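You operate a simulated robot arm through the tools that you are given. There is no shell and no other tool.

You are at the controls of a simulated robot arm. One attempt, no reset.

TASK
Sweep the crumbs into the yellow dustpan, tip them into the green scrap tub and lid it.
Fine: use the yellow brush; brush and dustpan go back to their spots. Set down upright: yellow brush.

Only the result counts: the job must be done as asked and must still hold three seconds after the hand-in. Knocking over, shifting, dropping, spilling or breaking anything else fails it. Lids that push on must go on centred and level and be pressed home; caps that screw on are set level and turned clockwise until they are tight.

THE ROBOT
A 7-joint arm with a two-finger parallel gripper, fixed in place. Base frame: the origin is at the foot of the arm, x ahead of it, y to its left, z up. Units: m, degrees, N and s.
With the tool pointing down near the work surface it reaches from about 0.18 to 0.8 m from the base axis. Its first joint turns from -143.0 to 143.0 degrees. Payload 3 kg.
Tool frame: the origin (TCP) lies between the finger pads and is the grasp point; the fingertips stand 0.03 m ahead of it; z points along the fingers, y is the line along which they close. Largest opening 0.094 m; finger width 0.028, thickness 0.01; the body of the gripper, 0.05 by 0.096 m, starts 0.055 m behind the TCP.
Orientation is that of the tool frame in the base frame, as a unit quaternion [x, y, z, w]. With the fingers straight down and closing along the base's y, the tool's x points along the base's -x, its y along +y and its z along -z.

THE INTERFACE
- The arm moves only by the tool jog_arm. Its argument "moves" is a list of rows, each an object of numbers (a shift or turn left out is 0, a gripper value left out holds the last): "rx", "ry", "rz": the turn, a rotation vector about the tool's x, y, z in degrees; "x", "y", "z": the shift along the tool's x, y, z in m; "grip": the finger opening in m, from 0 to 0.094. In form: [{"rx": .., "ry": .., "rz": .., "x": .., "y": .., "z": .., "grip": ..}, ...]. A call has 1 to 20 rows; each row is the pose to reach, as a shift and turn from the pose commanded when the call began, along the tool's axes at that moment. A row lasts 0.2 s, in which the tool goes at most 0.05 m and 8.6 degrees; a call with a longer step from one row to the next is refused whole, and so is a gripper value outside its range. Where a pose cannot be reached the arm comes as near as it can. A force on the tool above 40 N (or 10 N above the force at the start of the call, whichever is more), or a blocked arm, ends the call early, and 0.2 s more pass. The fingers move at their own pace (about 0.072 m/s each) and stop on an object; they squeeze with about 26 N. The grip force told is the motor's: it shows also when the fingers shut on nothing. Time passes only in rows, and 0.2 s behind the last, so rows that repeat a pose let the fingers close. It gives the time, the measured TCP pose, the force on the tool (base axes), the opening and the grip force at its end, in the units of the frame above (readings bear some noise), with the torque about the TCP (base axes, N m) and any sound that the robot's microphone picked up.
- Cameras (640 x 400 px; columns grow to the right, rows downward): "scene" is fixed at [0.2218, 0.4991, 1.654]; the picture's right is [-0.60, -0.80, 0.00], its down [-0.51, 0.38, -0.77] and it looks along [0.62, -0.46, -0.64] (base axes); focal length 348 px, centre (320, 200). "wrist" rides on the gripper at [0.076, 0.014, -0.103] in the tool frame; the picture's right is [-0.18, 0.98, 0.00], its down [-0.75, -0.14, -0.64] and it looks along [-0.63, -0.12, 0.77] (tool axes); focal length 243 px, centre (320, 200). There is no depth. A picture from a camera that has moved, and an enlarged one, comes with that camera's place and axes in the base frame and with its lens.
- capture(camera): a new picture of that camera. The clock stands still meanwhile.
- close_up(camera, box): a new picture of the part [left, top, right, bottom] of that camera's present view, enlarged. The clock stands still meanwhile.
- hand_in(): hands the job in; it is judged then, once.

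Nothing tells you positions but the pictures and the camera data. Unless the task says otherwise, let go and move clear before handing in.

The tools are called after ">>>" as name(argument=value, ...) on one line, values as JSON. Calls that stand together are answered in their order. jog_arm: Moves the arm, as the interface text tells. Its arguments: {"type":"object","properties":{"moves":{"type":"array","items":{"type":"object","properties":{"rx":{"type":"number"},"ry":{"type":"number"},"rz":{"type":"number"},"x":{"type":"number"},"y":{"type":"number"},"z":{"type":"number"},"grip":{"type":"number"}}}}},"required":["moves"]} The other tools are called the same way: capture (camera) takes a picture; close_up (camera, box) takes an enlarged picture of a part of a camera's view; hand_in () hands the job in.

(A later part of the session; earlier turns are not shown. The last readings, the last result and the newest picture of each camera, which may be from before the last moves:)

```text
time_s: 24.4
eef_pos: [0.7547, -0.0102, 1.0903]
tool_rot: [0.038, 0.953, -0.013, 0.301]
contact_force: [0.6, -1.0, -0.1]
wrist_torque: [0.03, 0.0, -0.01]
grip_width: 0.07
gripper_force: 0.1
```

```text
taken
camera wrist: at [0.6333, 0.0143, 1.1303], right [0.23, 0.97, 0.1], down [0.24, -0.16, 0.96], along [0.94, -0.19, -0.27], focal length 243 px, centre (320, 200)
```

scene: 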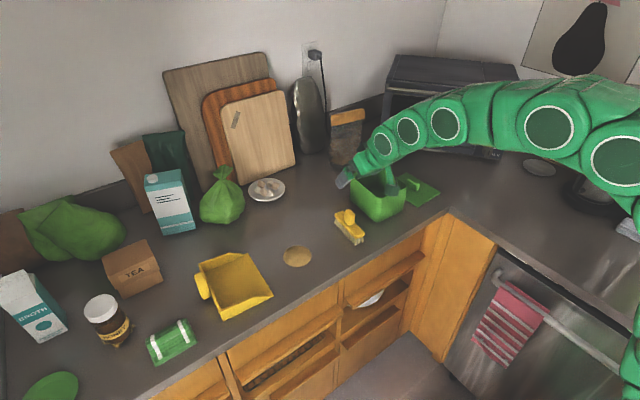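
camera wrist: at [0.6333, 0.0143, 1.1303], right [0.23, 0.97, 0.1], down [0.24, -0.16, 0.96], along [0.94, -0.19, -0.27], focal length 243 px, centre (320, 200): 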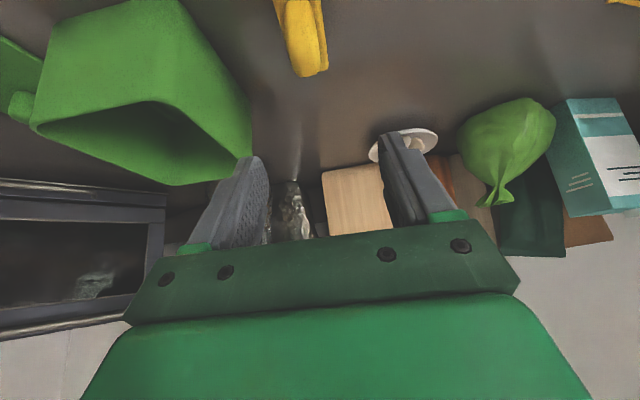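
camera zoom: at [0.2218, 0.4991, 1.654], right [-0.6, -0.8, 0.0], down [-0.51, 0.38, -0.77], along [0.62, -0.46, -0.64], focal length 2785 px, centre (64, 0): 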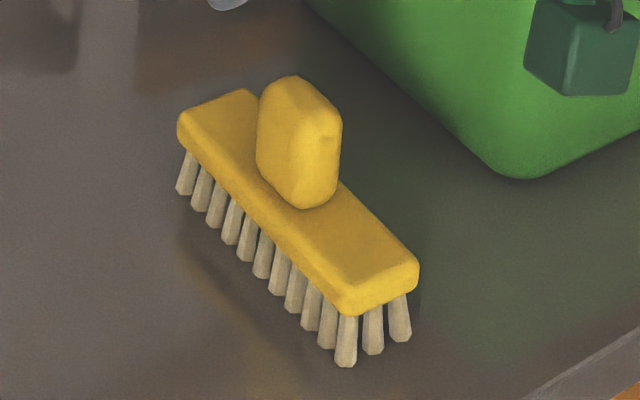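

The brush is back within about 1 mm and upright. Before moving the dustpan I'll look down on the tub and lid with the tool vertical, to get the tub's rim position for tipping.

>>> jog_arm(moves=[{"x": 0.0016, "y": -0.025, "z": -0.0336, "ry": 5.8}, {"x": 0.0032, "y": -0.05, "z": -0.0671, "ry": 11.7}, {"x": 0.0048, "y": -0.0755, "z": -0.1007, "ry": 17.5}, {"x": 0.0065, "y": -0.1007, "z": -0.1342, "ry": 23.3}, {"x": 0.0081, "y": -0.1258, "z": -0.1678, "ry": 29.2}, {"x": 0.0097, "y": -0.151, "z": -0.2013, "ry": 35}, {"x": 0.0097, "y": -0.151, "z": -0.2013, "ry": 35}])

>>> capture(camera="wrist")

>>> close_up(camera="scene", box=[330, 150, 458, 230])

```text
time_s: 26.0
eef_pos: [0.6159, -0.152, 1.2496]
tool_rot: [0.04, 0.999, 0.0, -0.001]
contact_force: [-0.1, 0.5, -0.8]
wrist_torque: [0.0, 0.03, 0.0]
grip_width: 0.0702
gripper_force: 0.2
```

```text
taken
camera wrist: at [0.5421, -0.1319, 1.3518], right [0.26, 0.97, 0.0], down [0.74, -0.2, 0.64], along [0.62, -0.17, -0.77], focal length 243 px, centre (320, 200)
```

wrist: 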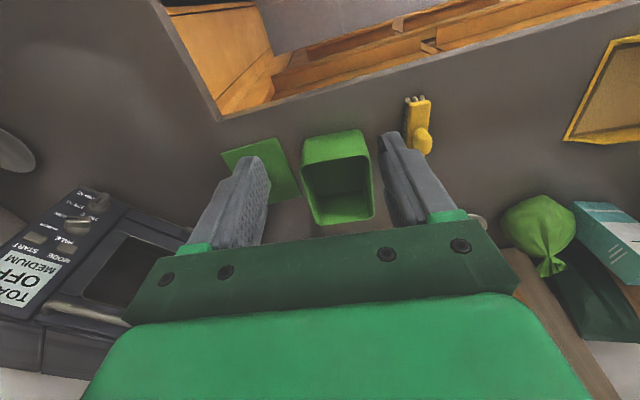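

```text
5.00 times, centred on (394, 190) of scene
camera zoom: at [0.2218, 0.4991, 1.654], right [-0.6, -0.8, 0.0], down [-0.51, 0.38, -0.77], along [0.62, -0.46, -0.64], focal length 1740 px, centre (-50, 250)
```

zoom: 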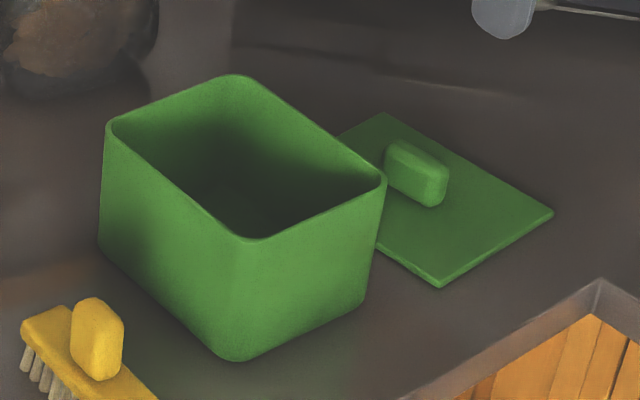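

>>> close_up(camera="wrist", box=[260, 110, 420, 235])

>>> close_up(camera="wrist", box=[200, 120, 320, 220])

```text
3.20 times, centred on (340, 172) of wrist
camera zoom: at [0.5421, -0.1319, 1.3518], right [0.26, 0.97, 0.0], down [0.74, -0.2, 0.64], along [0.62, -0.17, -0.77], focal length 776 px, centre (256, 288)
```

zoom: 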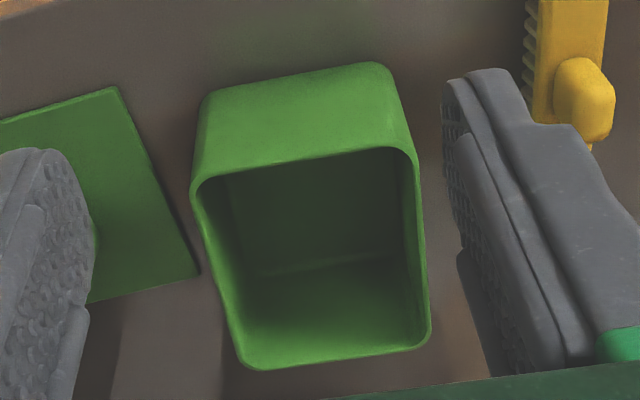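

```text
4.00 times, centred on (260, 170) of wrist
camera zoom: at [0.5421, -0.1319, 1.3518], right [0.26, 0.97, 0.0], down [0.74, -0.2, 0.64], along [0.62, -0.17, -0.77], focal length 970 px, centre (560, 320)
```

zoom: 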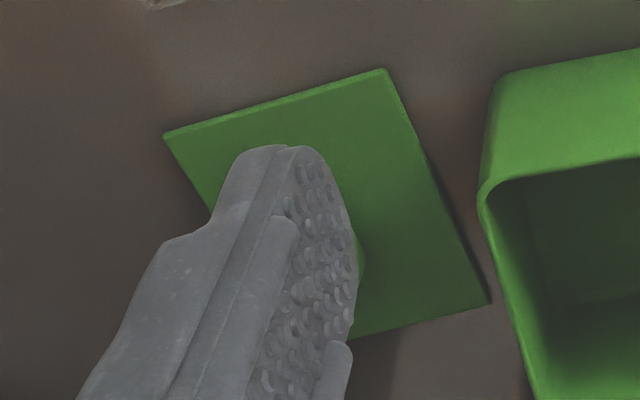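

The tub rim is about 0.14 × 0.118 m, centred at (0.818, -0.171), with its top at z ≈ 1.005 and a yaw near -4.5°. The lid is centred at about (0.796, -0.325) with a yaw near +2°. Now I'll go over the dustpan handle with the tool tilted and the gripper partly open.

>>> jog_arm(moves=[{"x": -0.0094, "y": 0.0449, "z": 0.0115, "ry": -3.2, "grip": 0.055}, {"x": -0.0189, "y": 0.0898, "z": 0.0231, "ry": -6.5, "grip": 0.055}, {"x": -0.0283, "y": 0.1347, "z": 0.0346, "ry": -9.7, "grip": 0.055}, {"x": -0.0378, "y": 0.1796, "z": 0.0462, "ry": -12.9, "grip": 0.055}, {"x": -0.0472, "y": 0.2245, "z": 0.0577, "ry": -16.2, "grip": 0.055}, {"x": -0.0566, "y": 0.2694, "z": 0.0692, "ry": -19.4, "grip": 0.055}, {"x": -0.0661, "y": 0.3143, "z": 0.0808, "ry": -22.6, "grip": 0.055}, {"x": -0.0755, "y": 0.3592, "z": 0.0923, "ry": -25.8, "grip": 0.055}, {"x": -0.0849, "y": 0.4041, "z": 0.1038, "ry": -29.1, "grip": 0.055}, {"x": -0.0944, "y": 0.449, "z": 0.1154, "ry": -32.3, "grip": 0.055}, {"x": -0.1038, "y": 0.4939, "z": 0.1269, "ry": -35.5, "grip": 0.055}, {"x": -0.1133, "y": 0.5388, "z": 0.1385, "ry": -38.8, "grip": 0.055}, {"x": -0.1227, "y": 0.5837, "z": 0.15, "ry": -42, "grip": 0.055}, {"x": -0.1227, "y": 0.5837, "z": 0.15, "ry": -42, "grip": 0.055}])

>>> capture(camera="wrist")

>>> close_up(camera="scene", box=[150, 210, 310, 310])

```text
time_s: 29.0
eef_pos: [0.7878, 0.4182, 1.0961]
tool_rot: [0.037, 0.933, -0.014, 0.358]
contact_force: [0.0, -0.3, 0.2]
wrist_torque: [0.01, 0.0, 0.02]
grip_width: 0.055
gripper_force: 0.1
```

```text
taken
camera wrist: at [0.6637, 0.443, 1.1205], right [0.21, 0.97, 0.12], down [0.12, -0.15, 0.98], along [0.97, -0.2, -0.15], focal length 243 px, centre (320, 200)
```

wrist: 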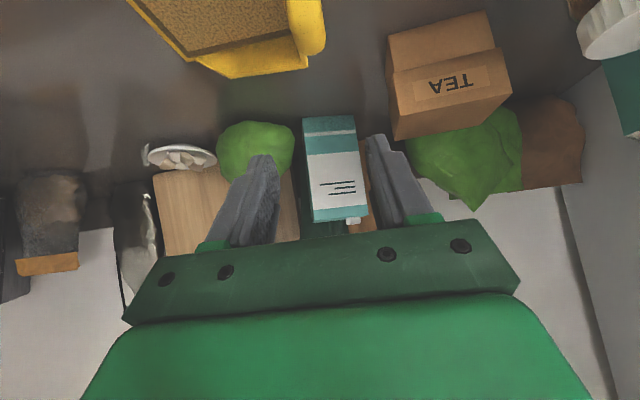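

```text
4.00 times, centred on (230, 260) of scene
camera zoom: at [0.2218, 0.4991, 1.654], right [-0.6, -0.8, 0.0], down [-0.51, 0.38, -0.77], along [0.62, -0.46, -0.64], focal length 1392 px, centre (680, -40)
```

zoom: 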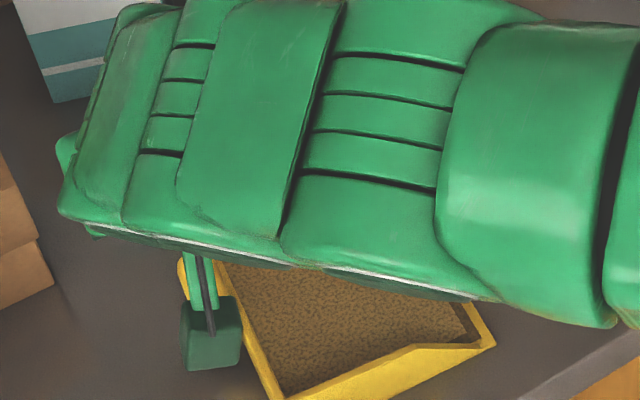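

>>> jog_arm(moves=[{"x": 0.0182, "y": 0.0013, "z": 0.021}, {"x": 0.0364, "y": 0.0026, "z": 0.042}, {"x": 0.0455, "y": 0.0026, "z": 0.0525}, {"x": 0.0455, "y": 0.0026, "z": 0.0525}])

>>> capture(camera="wrist")

```text
time_s: 30.0
eef_pos: [0.788, 0.4205, 1.0263]
tool_rot: [0.038, 0.933, -0.016, 0.358]
contact_force: [0.4, -0.5, -0.9]
wrist_torque: [0.01, -0.03, -0.03]
grip_width: 0.0552
gripper_force: 0.1
```

```text
taken
camera wrist: at [0.6644, 0.4459, 1.0521], right [0.21, 0.97, 0.12], down [0.12, -0.15, 0.98], along [0.97, -0.2, -0.15], focal length 243 px, centre (320, 200)
```

wrist: 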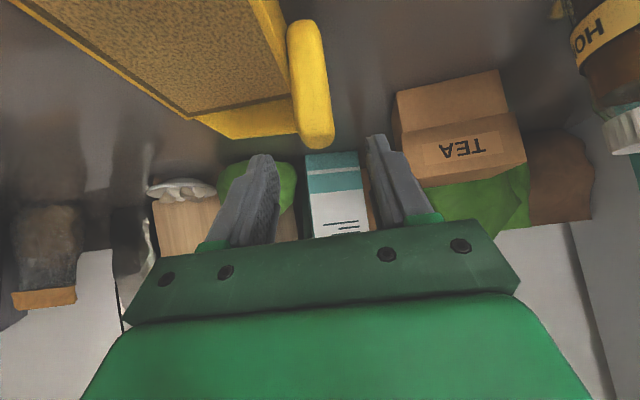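

>>> jog_arm(moves=[{"x": 0.0087, "z": 0.0106}, {"x": 0.0173, "z": 0.0212}, {"x": 0.026, "z": 0.0318}, {"x": 0.026, "z": 0.0318}])

>>> capture(camera="wrist")

>>> close_up(camera="scene", box=[150, 210, 310, 310])

```text
time_s: 31.0
eef_pos: [0.7896, 0.4216, 0.9867]
tool_rot: [0.037, 0.933, -0.014, 0.358]
contact_force: [0.3, -0.2, -0.4]
wrist_torque: [0.02, -0.01, -0.03]
grip_width: 0.0549
gripper_force: 0.1
```

```text
taken
camera wrist: at [0.6667, 0.4463, 1.0128], right [0.21, 0.97, 0.12], down [0.12, -0.15, 0.98], along [0.97, -0.2, -0.15], focal length 243 px, centre (320, 200)
```

wrist: 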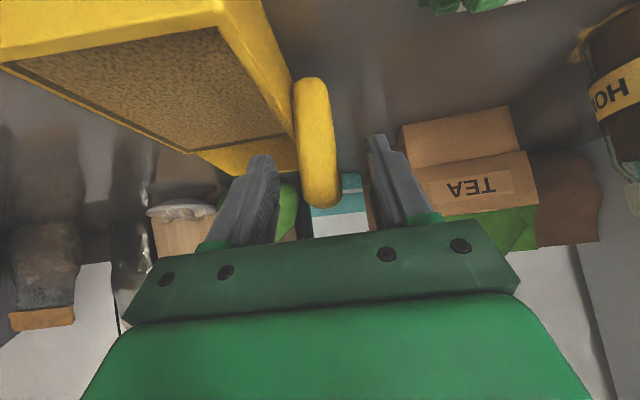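

```text
4.00 times, centred on (230, 260) of scene
camera zoom: at [0.2218, 0.4991, 1.654], right [-0.6, -0.8, 0.0], down [-0.51, 0.38, -0.77], along [0.62, -0.46, -0.64], focal length 1392 px, centre (680, -40)
```

zoom: 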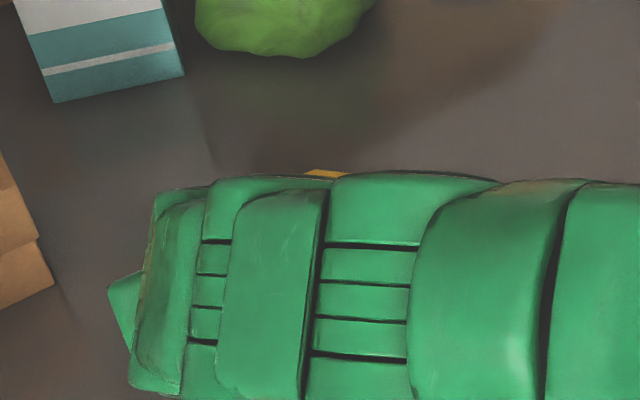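

The handle is between the fingers, so I'll close on it.

>>> jog_arm(moves=[{"grip": 0.04}, {"grip": 0.025}, {"grip": 0.005}, {"grip": 0.005}, {"grip": 0.005}])

>>> capture(camera="wrist")

```text
time_s: 32.2
eef_pos: [0.7908, 0.4207, 0.9881]
tool_rot: [0.037, 0.933, -0.015, 0.358]
contact_force: [-0.6, -0.9, 0.2]
wrist_torque: [0.02, 0.04, -0.01]
grip_width: 0.0256
gripper_force: 25.9
```

```text
taken
camera wrist: at [0.6667, 0.4463, 1.013], right [0.21, 0.97, 0.12], down [0.12, -0.15, 0.98], along [0.97, -0.2, -0.15], focal length 243 px, centre (320, 200)
```

wrist: 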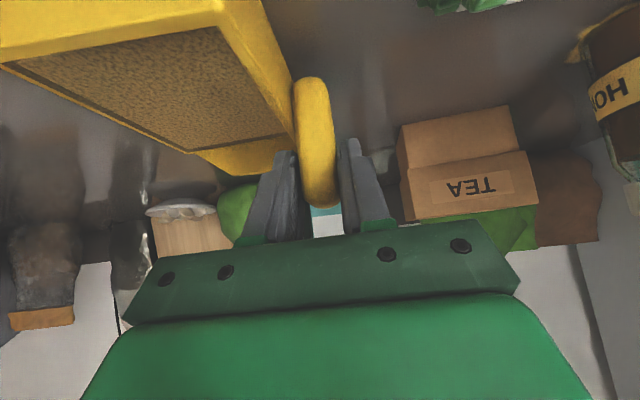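

>>> jog_arm(moves=[{"x": -0.0067, "z": -0.0074}, {"x": -0.0134, "z": -0.0149}, {"x": -0.0234, "z": -0.026}, {"x": -0.0335, "z": -0.0372}, {"x": -0.0401, "z": -0.0446}, {"x": -0.0401, "z": -0.0446}])

>>> capture(camera="wrist")

>>> capture(camera="scene")

```text
time_s: 33.6
eef_pos: [0.7903, 0.4237, 1.0469]
tool_rot: [0.036, 0.933, -0.015, 0.357]
contact_force: [0.8, -0.3, -2.2]
wrist_torque: [0.09, 0.01, 0.0]
grip_width: 0.0257
gripper_force: 25.6
```

```text
taken
camera wrist: at [0.6663, 0.4476, 1.0718], right [0.21, 0.97, 0.12], down [0.12, -0.15, 0.98], along [0.97, -0.2, -0.15], focal length 243 px, centre (320, 200)
```

wrist: 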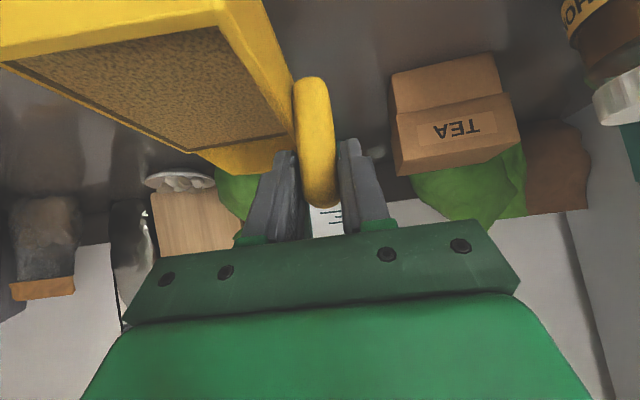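

```text
taken
```

scene: 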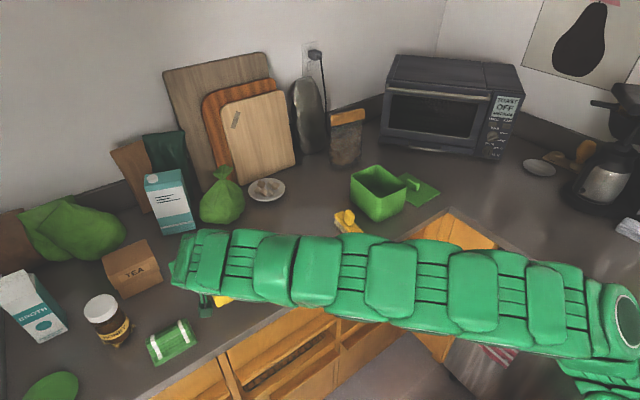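

The pan lifts level and the crumbs are still in it. I'll raise it higher and carry it level across until its lip is above the tub.

>>> jog_arm(moves=[{"x": -0.019, "y": 0, "z": -0.0211}, {"x": -0.038, "y": 0, "z": -0.0421}, {"x": -0.0569, "y": 0, "z": -0.0632}, {"x": -0.0591, "y": -0.0218, "z": -0.0612}, {"x": -0.0625, "y": -0.0546, "z": -0.0582}, {"x": -0.0662, "y": -0.0906, "z": -0.0549}, {"x": -0.07, "y": -0.127, "z": -0.0515}, {"x": -0.0737, "y": -0.1637, "z": -0.0482}, {"x": -0.0775, "y": -0.2001, "z": -0.0448}, {"x": -0.0812, "y": -0.2365, "z": -0.0415}, {"x": -0.085, "y": -0.273, "z": -0.0381}, {"x": -0.0887, "y": -0.309, "z": -0.0348}, {"x": -0.0925, "y": -0.3456, "z": -0.0314}, {"x": -0.0962, "y": -0.382, "z": -0.0281}, {"x": -0.0995, "y": -0.4148, "z": -0.0251}, {"x": -0.1018, "y": -0.4366, "z": -0.0231}, {"x": -0.1018, "y": -0.4366, "z": -0.0231}])

>>> capture(camera="scene")

>>> capture(camera="wrist")

```text
time_s: 37.2
eef_pos: [0.8151, -0.0181, 1.1343]
tool_rot: [0.037, 0.933, -0.016, 0.358]
contact_force: [-0.4, 0.2, -1.2]
wrist_torque: [0.07, 0.0, 0.0]
grip_width: 0.0257
gripper_force: 25.7
```

```text
taken
```

scene: 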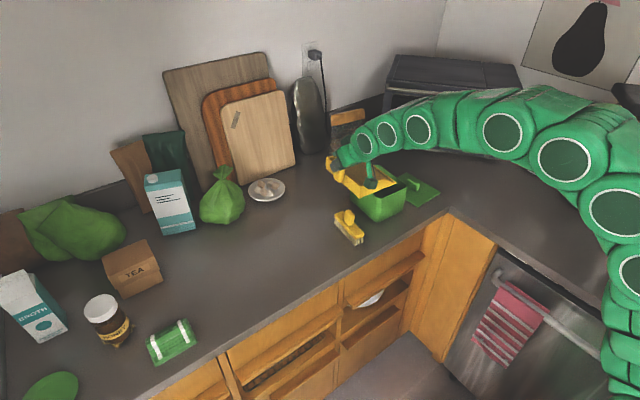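

```text
taken
camera wrist: at [0.6918, 0.0075, 1.1587], right [0.21, 0.97, 0.12], down [0.12, -0.15, 0.98], along [0.97, -0.2, -0.15], focal length 243 px, centre (320, 200)
```

wrist: 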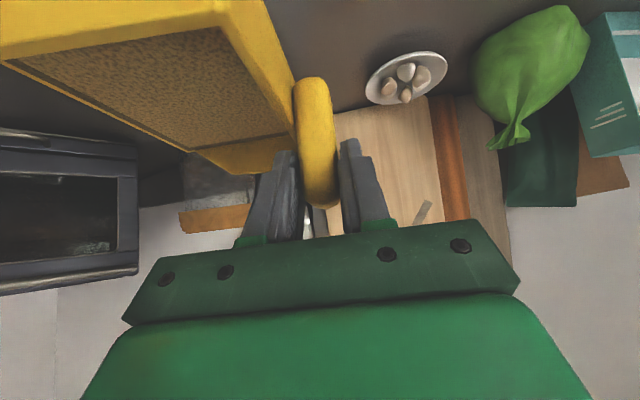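

>>> close_up(camera="scene", box=[310, 140, 438, 230])

```text
4.44 times, centred on (374, 185) of scene
camera zoom: at [0.2218, 0.4991, 1.654], right [-0.6, -0.8, 0.0], down [-0.51, 0.38, -0.77], along [0.62, -0.46, -0.64], focal length 1547 px, centre (80, 267)
```

zoom: 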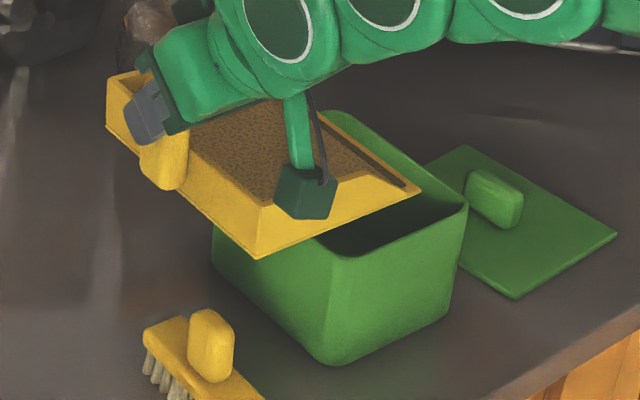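

The pan is level with its lip about 5 cm above the middle of the tub. I'll lower it a little and begin tipping about the lip, keeping the lip over the tub.

>>> jog_arm(moves=[{"x": 0.006, "z": 0.0067}, {"x": 0.012, "z": 0.0134}, {"x": 0.0055, "y": -0.006, "z": 0.0062, "rx": -2.98, "rz": 2.68}, {"x": -0.001, "y": -0.012, "z": -0.0011, "rx": -5.95, "rz": 5.35}, {"x": -0.0069, "y": -0.0193, "z": -0.0077, "rx": -8.93, "rz": 8.03}, {"x": -0.0128, "y": -0.0266, "z": -0.0143, "rx": -11.9, "rz": 10.7}, {"x": -0.018, "y": -0.035, "z": -0.02, "rx": -14.88, "rz": 13.38}, {"x": -0.0231, "y": -0.0435, "z": -0.0257, "rx": -17.86, "rz": 16.06}])

>>> close_up(camera="scene", box=[310, 130, 438, 230])

>>> capture(camera="wrist")

```text
time_s: 39.0
eef_pos: [0.8119, -0.06, 1.1672]
tool_rot: [0.11, 0.91, 0.181, 0.357]
contact_force: [-0.3, 0.9, -1.6]
wrist_torque: [0.02, 0.01, 0.01]
grip_width: 0.0258
gripper_force: 26.0
```

```text
4.00 times, centred on (374, 180) of scene
camera zoom: at [0.2218, 0.4991, 1.654], right [-0.6, -0.8, 0.0], down [-0.51, 0.38, -0.77], along [0.62, -0.46, -0.64], focal length 1392 px, centre (104, 280)
```

zoom: 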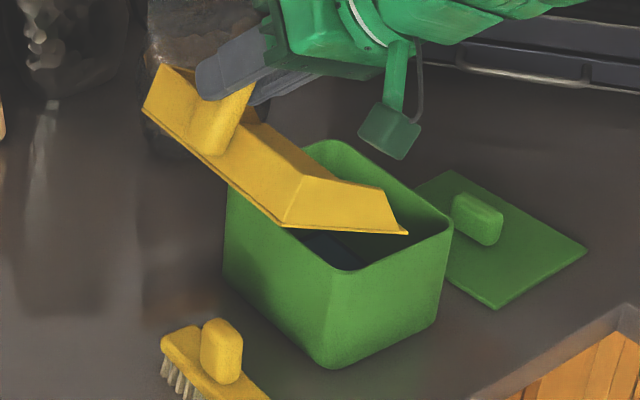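

```text
taken
camera wrist: at [0.6865, -0.0479, 1.1963], right [0.2, 0.83, 0.51], down [0.09, -0.54, 0.84], along [0.97, -0.12, -0.18], focal length 243 px, centre (320, 200)
```

wrist: 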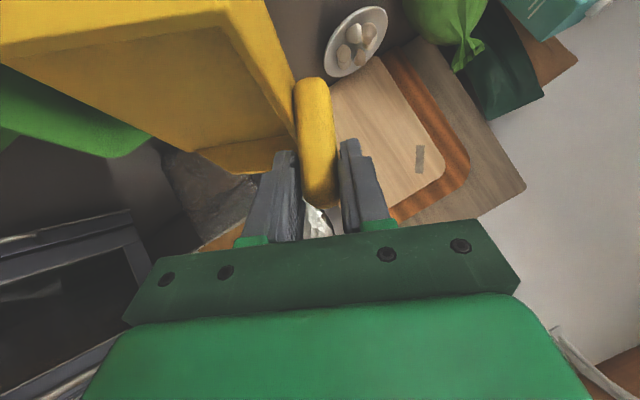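

The pan floor already looks empty at about 24°. I'll check inside the tub.

>>> close_up(camera="scene", box=[360, 160, 440, 225])

>>> close_up(camera="wrist", box=[0, 0, 320, 200])

```text
6.15 times, centred on (400, 192) of scene
camera zoom: at [0.2218, 0.4991, 1.654], right [-0.6, -0.8, 0.0], down [-0.51, 0.38, -0.77], along [0.62, -0.46, -0.64], focal length 2142 px, centre (-172, 246)
```

zoom: 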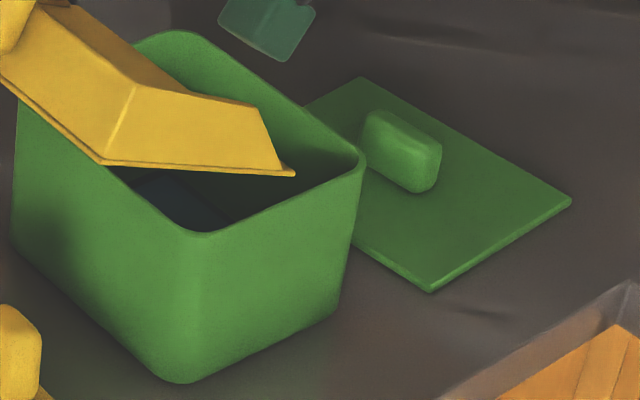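

```text
2.00 times, centred on (160, 100) of wrist
camera zoom: at [0.6865, -0.0479, 1.1963], right [0.2, 0.83, 0.51], down [0.09, -0.54, 0.84], along [0.97, -0.12, -0.18], focal length 485 px, centre (640, 400)
```

zoom: 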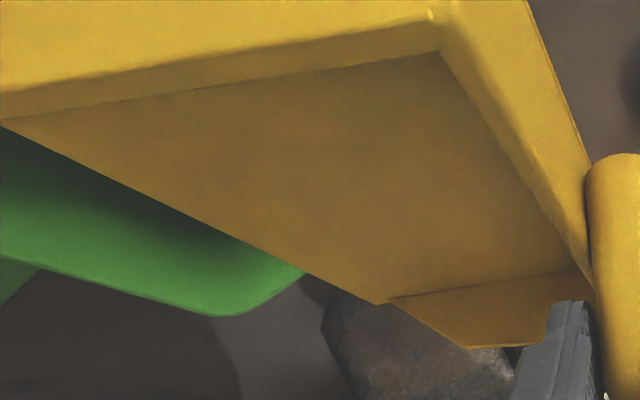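

>>> jog_arm(moves=[{"x": 0.0095, "y": 0.0106, "z": 0.0089, "rx": 4.46, "rz": -4.01}, {"x": 0.019, "y": 0.0212, "z": 0.0178, "rx": 8.93, "rz": -8.03}, {"x": 0.0286, "y": 0.0318, "z": 0.0266, "rx": 13.4, "rz": -12.05}, {"x": 0.0381, "y": 0.0424, "z": 0.0355, "rx": 17.86, "rz": -16.06}, {"x": 0.0381, "y": 0.0424, "z": 0.0355, "rx": 17.86, "rz": -16.06}])

>>> close_up(camera="scene", box=[310, 130, 438, 230])

```text
time_s: 40.2
eef_pos: [0.8108, -0.0007, 1.1381]
tool_rot: [0.037, 0.933, -0.015, 0.357]
contact_force: [0.4, -0.5, -0.6]
wrist_torque: [0.06, -0.02, 0.02]
grip_width: 0.0257
gripper_force: 26.0
```

```text
4.00 times, centred on (374, 180) of scene
camera zoom: at [0.2218, 0.4991, 1.654], right [-0.6, -0.8, 0.0], down [-0.51, 0.38, -0.77], along [0.62, -0.46, -0.64], focal length 1392 px, centre (104, 280)
```

zoom: 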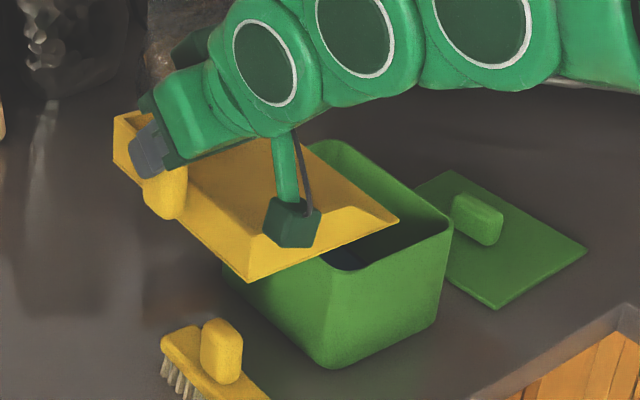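

>>> jog_arm(moves=[{"x": 0.002, "y": 0.0209, "z": -0.0018}, {"x": 0.005, "y": 0.0524, "z": -0.0045}, {"x": 0.0088, "y": 0.0921, "z": -0.0079}, {"x": 0.0128, "y": 0.134, "z": -0.0115}, {"x": 0.0168, "y": 0.1759, "z": -0.0151}, {"x": 0.0208, "y": 0.2178, "z": -0.0187}, {"x": 0.0248, "y": 0.2597, "z": -0.0223}, {"x": 0.0288, "y": 0.3015, "z": -0.0258}, {"x": 0.0328, "y": 0.3434, "z": -0.0294}, {"x": 0.0364, "y": 0.3811, "z": -0.0327}, {"x": 0.0388, "y": 0.4062, "z": -0.0348}, {"x": 0.04, "y": 0.4188, "z": -0.0359}, {"x": 0.04, "y": 0.4188, "z": -0.0359}])

>>> capture(camera="scene")

>>> close_up(camera="scene", box=[330, 150, 458, 230])

```text
time_s: 43.0
eef_pos: [0.79, 0.422, 1.135]
tool_rot: [0.037, 0.933, -0.014, 0.358]
contact_force: [0.4, -0.2, -1.5]
wrist_torque: [0.08, 0.02, 0.04]
grip_width: 0.0258
gripper_force: 26.1
```

```text
taken
```

scene: 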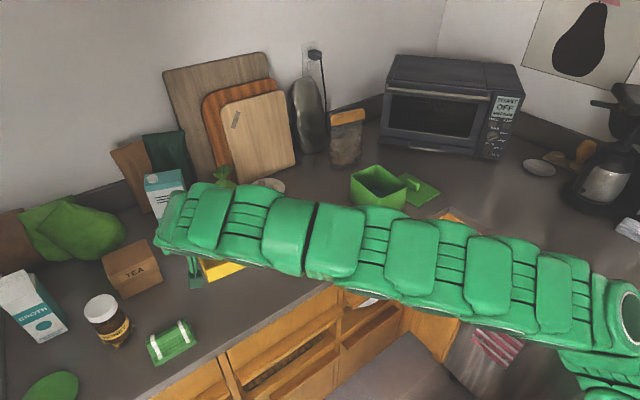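

```text
5.00 times, centred on (394, 190) of scene
camera zoom: at [0.2218, 0.4991, 1.654], right [-0.6, -0.8, 0.0], down [-0.51, 0.38, -0.77], along [0.62, -0.46, -0.64], focal length 1740 px, centre (-50, 250)
```

zoom: 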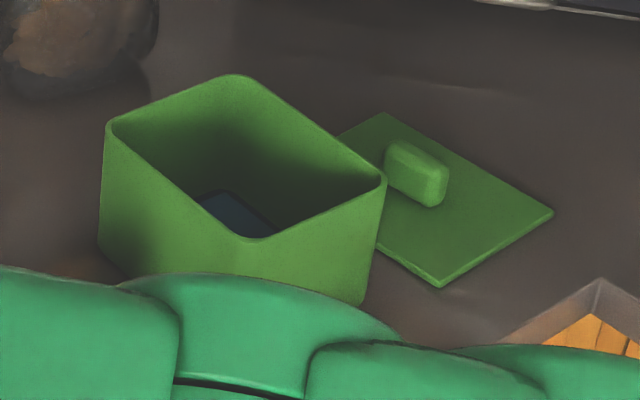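

The tub now holds the contents and the counter looks clean. I'll lower the pan to just above its spot and check the pose.

>>> jog_arm(moves=[{"x": 0.0226, "z": 0.0251}, {"x": 0.0452, "z": 0.0502}, {"x": 0.0677, "z": 0.0753}, {"x": 0.0803, "z": 0.0893}, {"x": 0.0903, "z": 0.1004}, {"x": 0.0903, "z": 0.1004}])

>>> capture(camera="wrist")

```text
time_s: 44.4
eef_pos: [0.7908, 0.4208, 1.0001]
tool_rot: [0.037, 0.933, -0.015, 0.357]
contact_force: [-0.8, 0.2, -1.2]
wrist_torque: [0.09, 0.0, -0.01]
grip_width: 0.0259
gripper_force: 26.2
```

```text
taken
camera wrist: at [0.667, 0.4452, 1.0254], right [0.21, 0.97, 0.12], down [0.12, -0.15, 0.98], along [0.97, -0.2, -0.15], focal length 243 px, centre (320, 200)
```

wrist: 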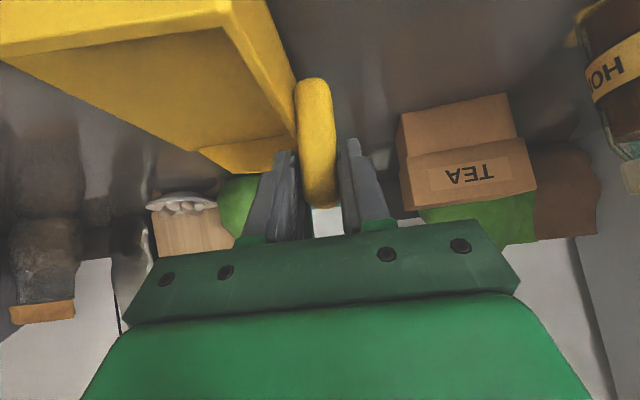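

>>> jog_arm(moves=[{"x": 0.004, "y": 0.0011, "z": 0.0043}, {"x": 0.0083, "y": 0.0011, "z": 0.0086}, {"x": 0.0083, "y": 0.0011, "z": 0.0086}])

>>> capture(camera="wrist")

```text
time_s: 45.2
eef_pos: [0.7905, 0.421, 0.9879]
tool_rot: [0.036, 0.933, -0.014, 0.358]
contact_force: [0.0, 0.6, -0.9]
wrist_torque: [-0.08, -0.13, 0.05]
grip_width: 0.0257
gripper_force: 26.1
```

```text
taken
camera wrist: at [0.6667, 0.4461, 1.014], right [0.21, 0.97, 0.12], down [0.12, -0.15, 0.98], along [0.97, -0.2, -0.15], focal length 243 px, centre (320, 200)
```

wrist: 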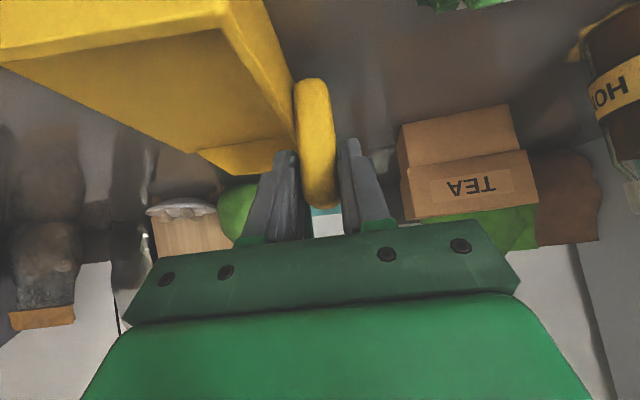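

The pan is touching the counter at its original pose, so I'll release the handle and rise straight up.

>>> jog_arm(moves=[{"x": 0.0004, "z": 0.0005}, {"x": 0.0004, "z": 0.0005, "grip": 0.035}, {"x": 0.0004, "z": 0.0005, "grip": 0.045}, {"x": 0.0004, "z": 0.0005, "grip": 0.055}, {"x": 0.0004, "z": 0.0005, "grip": 0.055}, {"x": -0.0134, "z": -0.0149, "grip": 0.055}, {"x": -0.0335, "z": -0.0372, "grip": 0.055}, {"x": -0.0535, "z": -0.0595, "grip": 0.055}, {"x": -0.0736, "z": -0.0818, "grip": 0.055}, {"x": -0.1, "z": -0.1116, "grip": 0.055}])

>>> capture(camera="wrist")

```text
time_s: 47.4
eef_pos: [0.7921, 0.4239, 1.1388]
tool_rot: [0.037, 0.933, -0.015, 0.358]
contact_force: [-0.6, 0.2, 0.6]
wrist_torque: [-0.01, -0.03, -0.02]
grip_width: 0.0548
gripper_force: 0.1
```

```text
taken
camera wrist: at [0.6675, 0.4475, 1.1644], right [0.21, 0.97, 0.12], down [0.12, -0.15, 0.98], along [0.97, -0.2, -0.15], focal length 243 px, centre (320, 200)
```

wrist: 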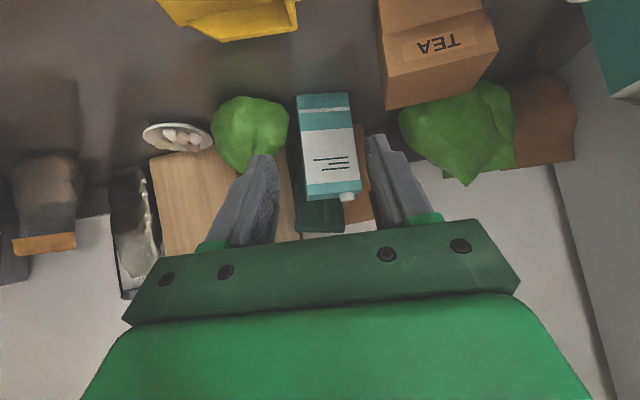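

The pan has been released. Next I'll travel to above the lid knob near (0.795, -0.323), turning the tool to match the lid's yaw.

>>> jog_arm(moves=[{"x": -0.0004, "y": -0.022, "z": 0.0005, "rx": -0.14, "ry": 0.12, "rz": -0.15}, {"x": -0.0008, "y": -0.06, "z": 0.0015, "rx": -0.4, "ry": 0.35, "rz": -0.45}, {"x": -0.0012, "y": -0.104, "z": 0.0025, "rx": -0.65, "ry": 0.56, "rz": -0.7}, {"x": -0.0016, "y": -0.148, "z": 0.0035, "rx": -0.9, "ry": 0.8, "rz": -1.0}, {"x": -0.002, "y": -0.192, "z": 0.0045, "rx": -1.2, "ry": 1.0, "rz": -1.3}, {"x": -0.0024, "y": -0.236, "z": 0.0055, "rx": -1.45, "ry": 1.27, "rz": -1.6}, {"x": -0.0028, "y": -0.28, "z": 0.0065, "rx": -1.7, "ry": 1.5, "rz": -1.9}, {"x": -0.0032, "y": -0.324, "z": 0.0075, "rx": -2.0, "ry": 1.73, "rz": -2.2}, {"x": -0.0036, "y": -0.368, "z": 0.0085, "rx": -2.25, "ry": 1.97, "rz": -2.5}, {"x": -0.004, "y": -0.412, "z": 0.0095, "rx": -2.5, "ry": 2.2, "rz": -2.8}, {"x": -0.0044, "y": -0.456, "z": 0.0105, "rx": -2.8, "ry": 2.44, "rz": -3.1}, {"x": -0.0048, "y": -0.5, "z": 0.0115, "rx": -3.1, "ry": 2.67, "rz": -3.4}, {"x": -0.0052, "y": -0.544, "z": 0.0125, "rx": -3.35, "ry": 2.9, "rz": -3.7}, {"x": -0.0056, "y": -0.588, "z": 0.0135, "rx": -3.6, "ry": 3.14, "rz": -4.0}, {"x": -0.006, "y": -0.632, "z": 0.0145, "rx": -3.9, "ry": 3.4, "rz": -4.3}, {"x": -0.0063, "y": -0.676, "z": 0.0157, "rx": -4.15, "ry": 3.6, "rz": -4.6}, {"x": -0.0065, "y": -0.715, "z": 0.017, "rx": -4.4, "ry": 3.8, "rz": -4.9}, {"x": -0.0066, "y": -0.748, "z": 0.018, "rx": -4.6, "ry": 4.0, "rz": -5.1}, {"x": -0.0066, "y": -0.748, "z": 0.018, "rx": -4.6, "ry": 4.0, "rz": -5.1}])

>>> capture(camera="wrist")

>>> capture(camera="scene")

>>> close_up(camera="scene", box=[180, 200, 380, 325])

```text
time_s: 51.4
eef_pos: [0.7481, -0.3246, 1.1325]
tool_rot: [-0.019, 0.945, 0.008, 0.325]
contact_force: [0.0, 0.1, 0.3]
wrist_torque: [-0.03, 0.01, 0.0]
grip_width: 0.0549
gripper_force: 0.1
```

```text
taken
camera wrist: at [0.6245, -0.3152, 1.1662], right [0.11, 0.99, 0.12], down [0.2, -0.14, 0.97], along [0.97, -0.08, -0.22], focal length 243 px, centre (320, 200)
```

wrist: 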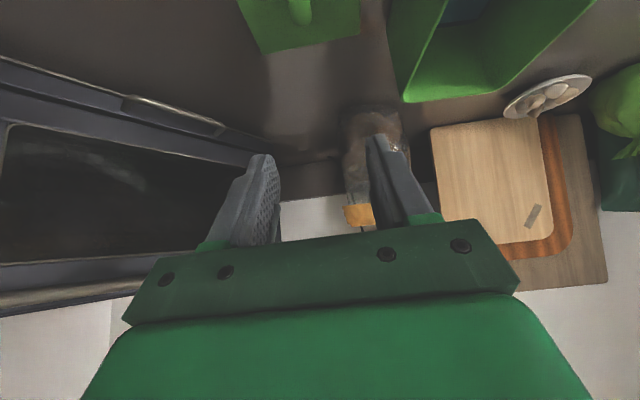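

```text
taken
```

scene: 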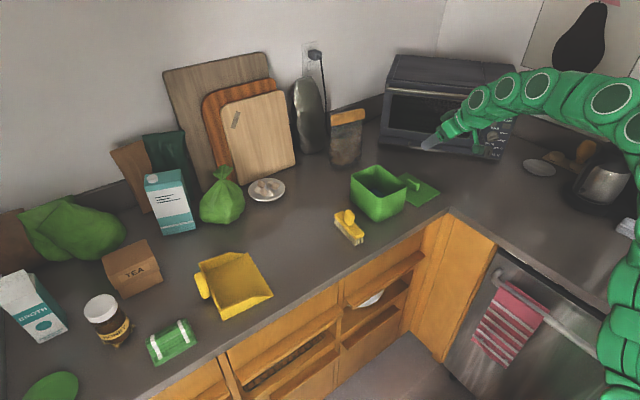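

```text
3.20 times, centred on (280, 262) of scene
camera zoom: at [0.2218, 0.4991, 1.654], right [-0.6, -0.8, 0.0], down [-0.51, 0.38, -0.77], along [0.62, -0.46, -0.64], focal length 1114 px, centre (448, 0)
```

zoom: 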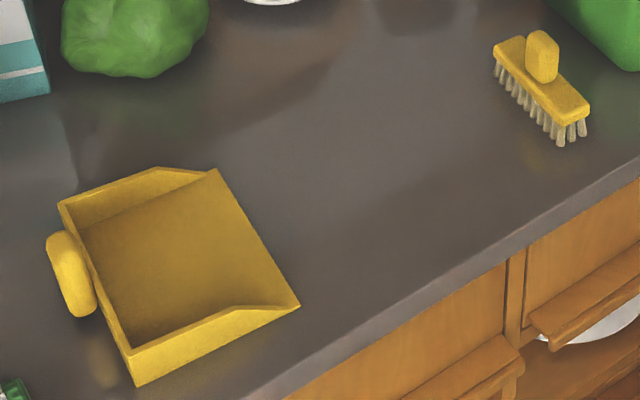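

Pan and brush match the first picture, and the counter is clean. Now I'll look closely at the lid and its knob.

>>> close_up(camera="scene", box=[392, 165, 448, 215])

>>> close_up(camera="scene", box=[345, 155, 409, 225])

>>> close_up(camera="wrist", box=[220, 0, 380, 60])

```text
8.00 times, centred on (420, 190) of scene
camera zoom: at [0.2218, 0.4991, 1.654], right [-0.6, -0.8, 0.0], down [-0.51, 0.38, -0.77], along [0.62, -0.46, -0.64], focal length 2785 px, centre (-480, 280)
```

zoom: 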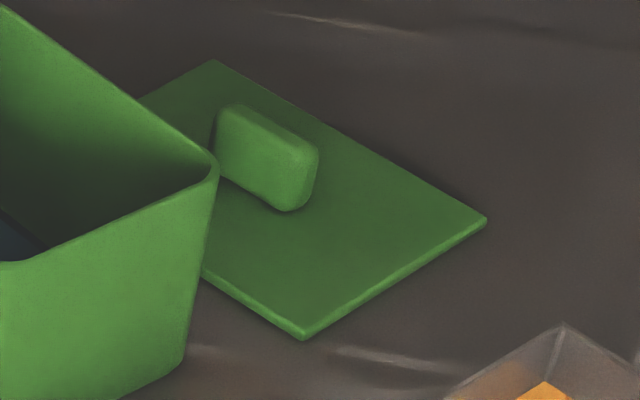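

```text
5.71 times, centred on (377, 190) of scene
camera zoom: at [0.2218, 0.4991, 1.654], right [-0.6, -0.8, 0.0], down [-0.51, 0.38, -0.77], along [0.62, -0.46, -0.64], focal length 1989 px, centre (-6, 257)
```

zoom: 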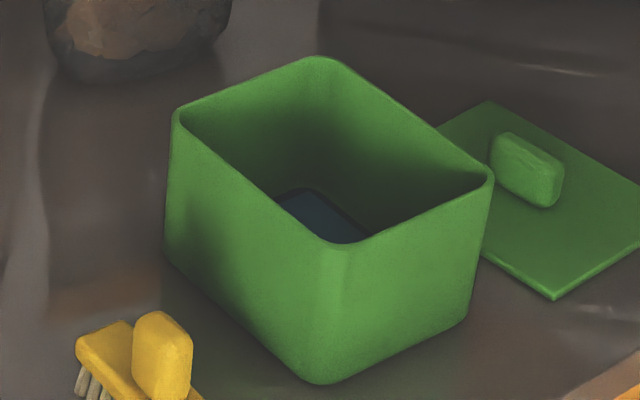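

```text
4.00 times, centred on (300, 30) of wrist
camera zoom: at [0.6245, -0.3152, 1.1662], right [0.11, 0.99, 0.12], down [0.2, -0.14, 0.97], along [0.97, -0.08, -0.22], focal length 970 px, centre (400, 880)
```

zoom: 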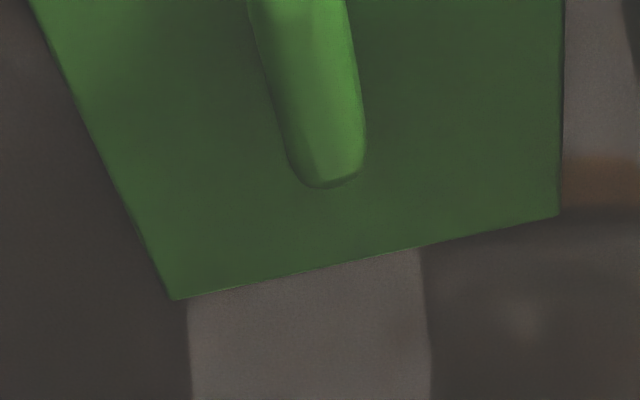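

The lid is about 0.15 × 0.12 m with a yaw near +2°, and its knob is centred around (0.797, -0.328) with its top near z = 0.943. I'll descend to just above the knob and check alignment.

>>> jog_arm(moves=[{"x": 0.0147, "y": -0.002, "z": 0.0403}, {"x": 0.0293, "y": -0.004, "z": 0.0805}, {"x": 0.044, "y": -0.006, "z": 0.1208}, {"x": 0.044, "y": -0.006, "z": 0.1208}])

>>> capture(camera="wrist")

>>> close_up(camera="scene", box=[360, 120, 488, 220])

```text
time_s: 52.4
eef_pos: [0.7865, -0.3274, 1.0069]
tool_rot: [-0.019, 0.945, 0.008, 0.326]
contact_force: [-0.8, -0.2, 0.5]
wrist_torque: [-0.04, -0.01, 0.0]
grip_width: 0.055
gripper_force: 0.0
```

```text
taken
camera wrist: at [0.6627, -0.3186, 1.0404], right [0.1, 0.99, 0.12], down [0.2, -0.14, 0.97], along [0.97, -0.08, -0.22], focal length 243 px, centre (320, 200)
```

wrist: 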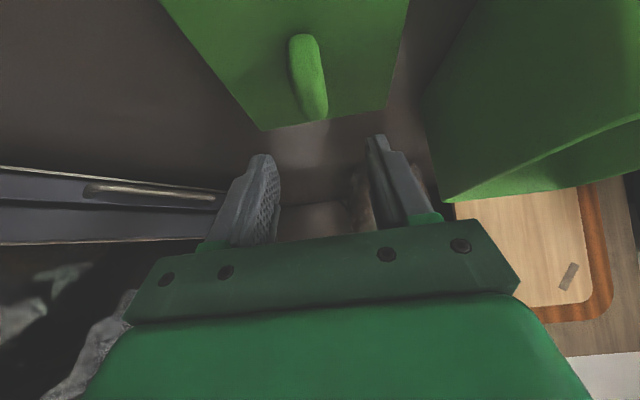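

```text
4.00 times, centred on (424, 170) of scene
camera zoom: at [0.2218, 0.4991, 1.654], right [-0.6, -0.8, 0.0], down [-0.51, 0.38, -0.77], along [0.62, -0.46, -0.64], focal length 1392 px, centre (-96, 320)
```

zoom: 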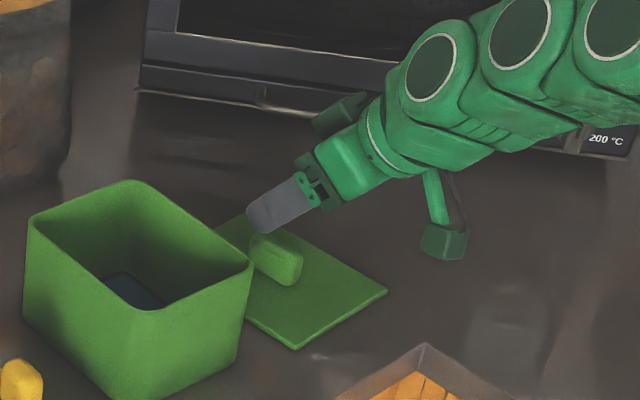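

>>> jog_arm(moves=[{"x": 0.0103, "y": 0.0011, "z": 0.0151}, {"x": 0.0207, "y": 0.0011, "z": 0.0303}, {"x": 0.027, "y": 0.0011, "z": 0.0396}, {"x": 0.031, "y": 0.0011, "z": 0.0454}, {"x": 0.031, "y": 0.0011, "z": 0.0454}])

>>> capture(camera="wrist")

>>> close_up(camera="scene", box=[384, 160, 448, 210])

```text
time_s: 53.6
eef_pos: [0.7915, -0.3259, 0.9531]
tool_rot: [-0.019, 0.945, 0.008, 0.326]
contact_force: [0.7, -0.3, 0.0]
wrist_torque: [0.03, 0.01, -0.02]
grip_width: 0.0553
gripper_force: 0.0
```

```text
taken
camera wrist: at [0.6683, -0.3171, 0.9878], right [0.11, 0.99, 0.12], down [0.2, -0.14, 0.97], along [0.97, -0.08, -0.22], focal length 243 px, centre (320, 200)
```

wrist: 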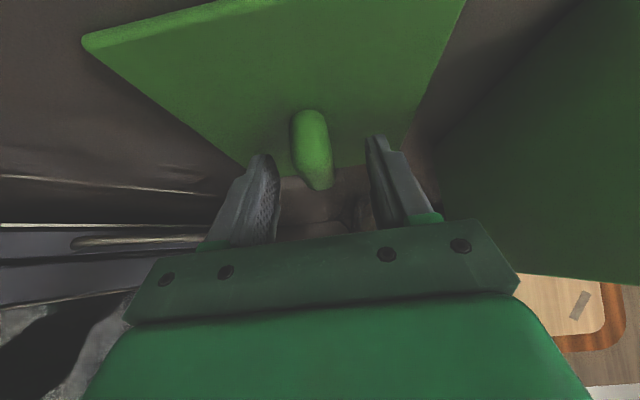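

```text
8.00 times, centred on (416, 185) of scene
camera zoom: at [0.2218, 0.4991, 1.654], right [-0.6, -0.8, 0.0], down [-0.51, 0.38, -0.77], along [0.62, -0.46, -0.64], focal length 2785 px, centre (-448, 320)
```

zoom: 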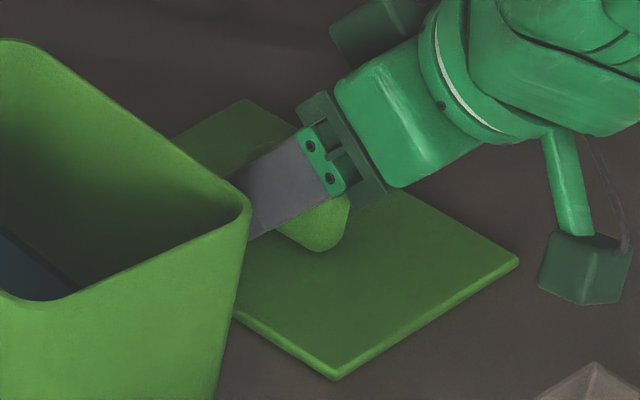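

>>> jog_arm(moves=[{"x": 0.0009, "z": 0.0012}, {"x": 0.0009, "z": 0.0012, "grip": 0.04}, {"x": 0.0009, "z": 0.0012, "grip": 0.02}, {"x": 0.0009, "z": 0.0012, "grip": 0.005}, {"x": 0.0009, "z": 0.0012, "grip": 0.005}, {"x": 0.0009, "z": 0.0012, "grip": 0.005}])

>>> capture(camera="wrist")

>>> close_up(camera="scene", box=[384, 160, 448, 210])

```text
time_s: 55.0
eef_pos: [0.7922, -0.326, 0.9539]
tool_rot: [-0.019, 0.945, 0.008, 0.325]
contact_force: [0.4, 0.0, -0.2]
wrist_torque: [-0.01, 0.02, -0.05]
grip_width: 0.0234
gripper_force: 25.9
```

```text
taken
camera wrist: at [0.6679, -0.3172, 0.9868], right [0.11, 0.99, 0.12], down [0.2, -0.14, 0.97], along [0.97, -0.08, -0.22], focal length 243 px, centre (320, 200)
```

wrist: 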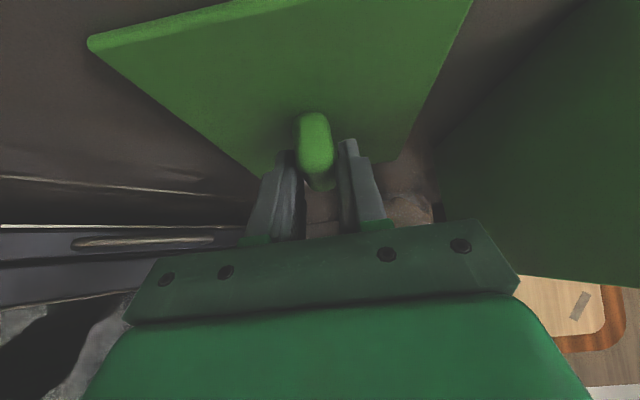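

```text
8.00 times, centred on (416, 185) of scene
camera zoom: at [0.2218, 0.4991, 1.654], right [-0.6, -0.8, 0.0], down [-0.51, 0.38, -0.77], along [0.62, -0.46, -0.64], focal length 2785 px, centre (-448, 320)
```

zoom: 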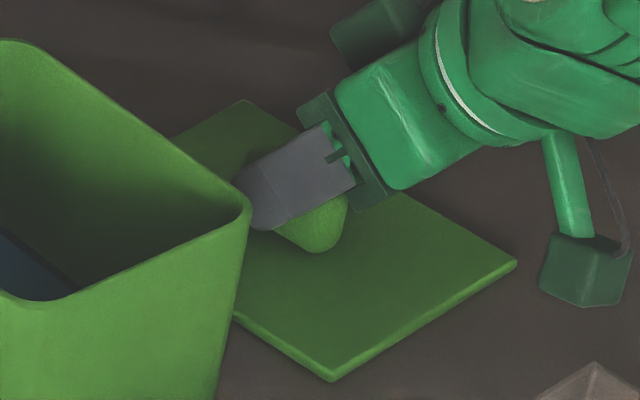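

The lid knob is gripped at 23 mm. I'll lift it straight up and check that the lid stays level.

>>> jog_arm(moves=[{"x": -0.0061, "z": -0.0079}, {"x": -0.0154, "z": -0.0197}, {"x": -0.0307, "z": -0.0393}, {"x": -0.0461, "z": -0.059}, {"x": -0.0615, "z": -0.0787}, {"x": -0.0738, "z": -0.0944}, {"x": -0.0799, "z": -0.1023}, {"x": -0.0799, "z": -0.1023}])

>>> capture(camera="wrist")

>>> close_up(camera="scene", box=[340, 110, 468, 230])

```text
time_s: 56.8
eef_pos: [0.7915, -0.3275, 1.083]
tool_rot: [-0.019, 0.945, 0.008, 0.326]
contact_force: [-0.3, 0.4, -0.2]
wrist_torque: [-0.01, 0.03, 0.0]
grip_width: 0.0236
gripper_force: 26.1
```

```text
taken
camera wrist: at [0.6678, -0.3182, 1.1161], right [0.1, 0.99, 0.12], down [0.2, -0.14, 0.97], along [0.97, -0.08, -0.22], focal length 243 px, centre (320, 200)
```

wrist: 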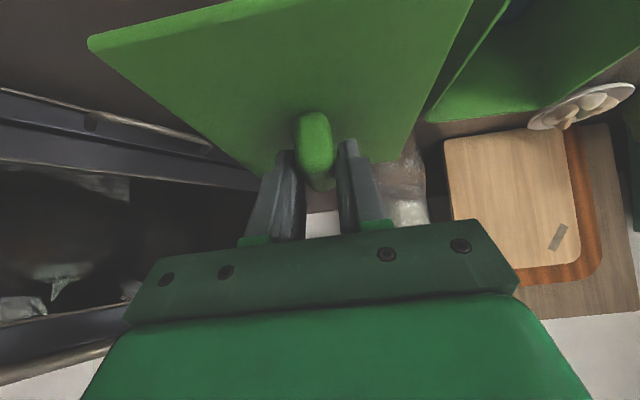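

```text
3.33 times, centred on (404, 170) of scene
camera zoom: at [0.2218, 0.4991, 1.654], right [-0.6, -0.8, 0.0], down [-0.51, 0.38, -0.77], along [0.62, -0.46, -0.64], focal length 1160 px, centre (40, 300)
```

zoom: 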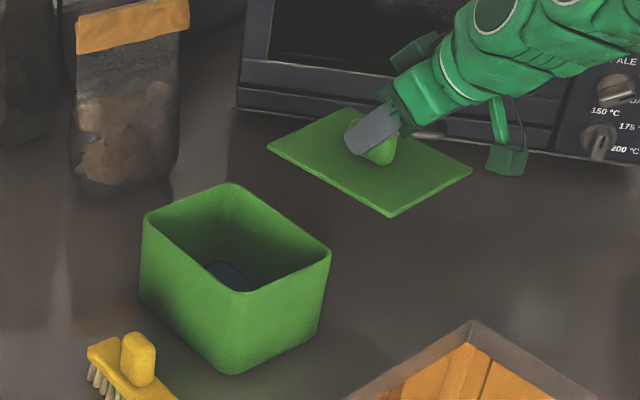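

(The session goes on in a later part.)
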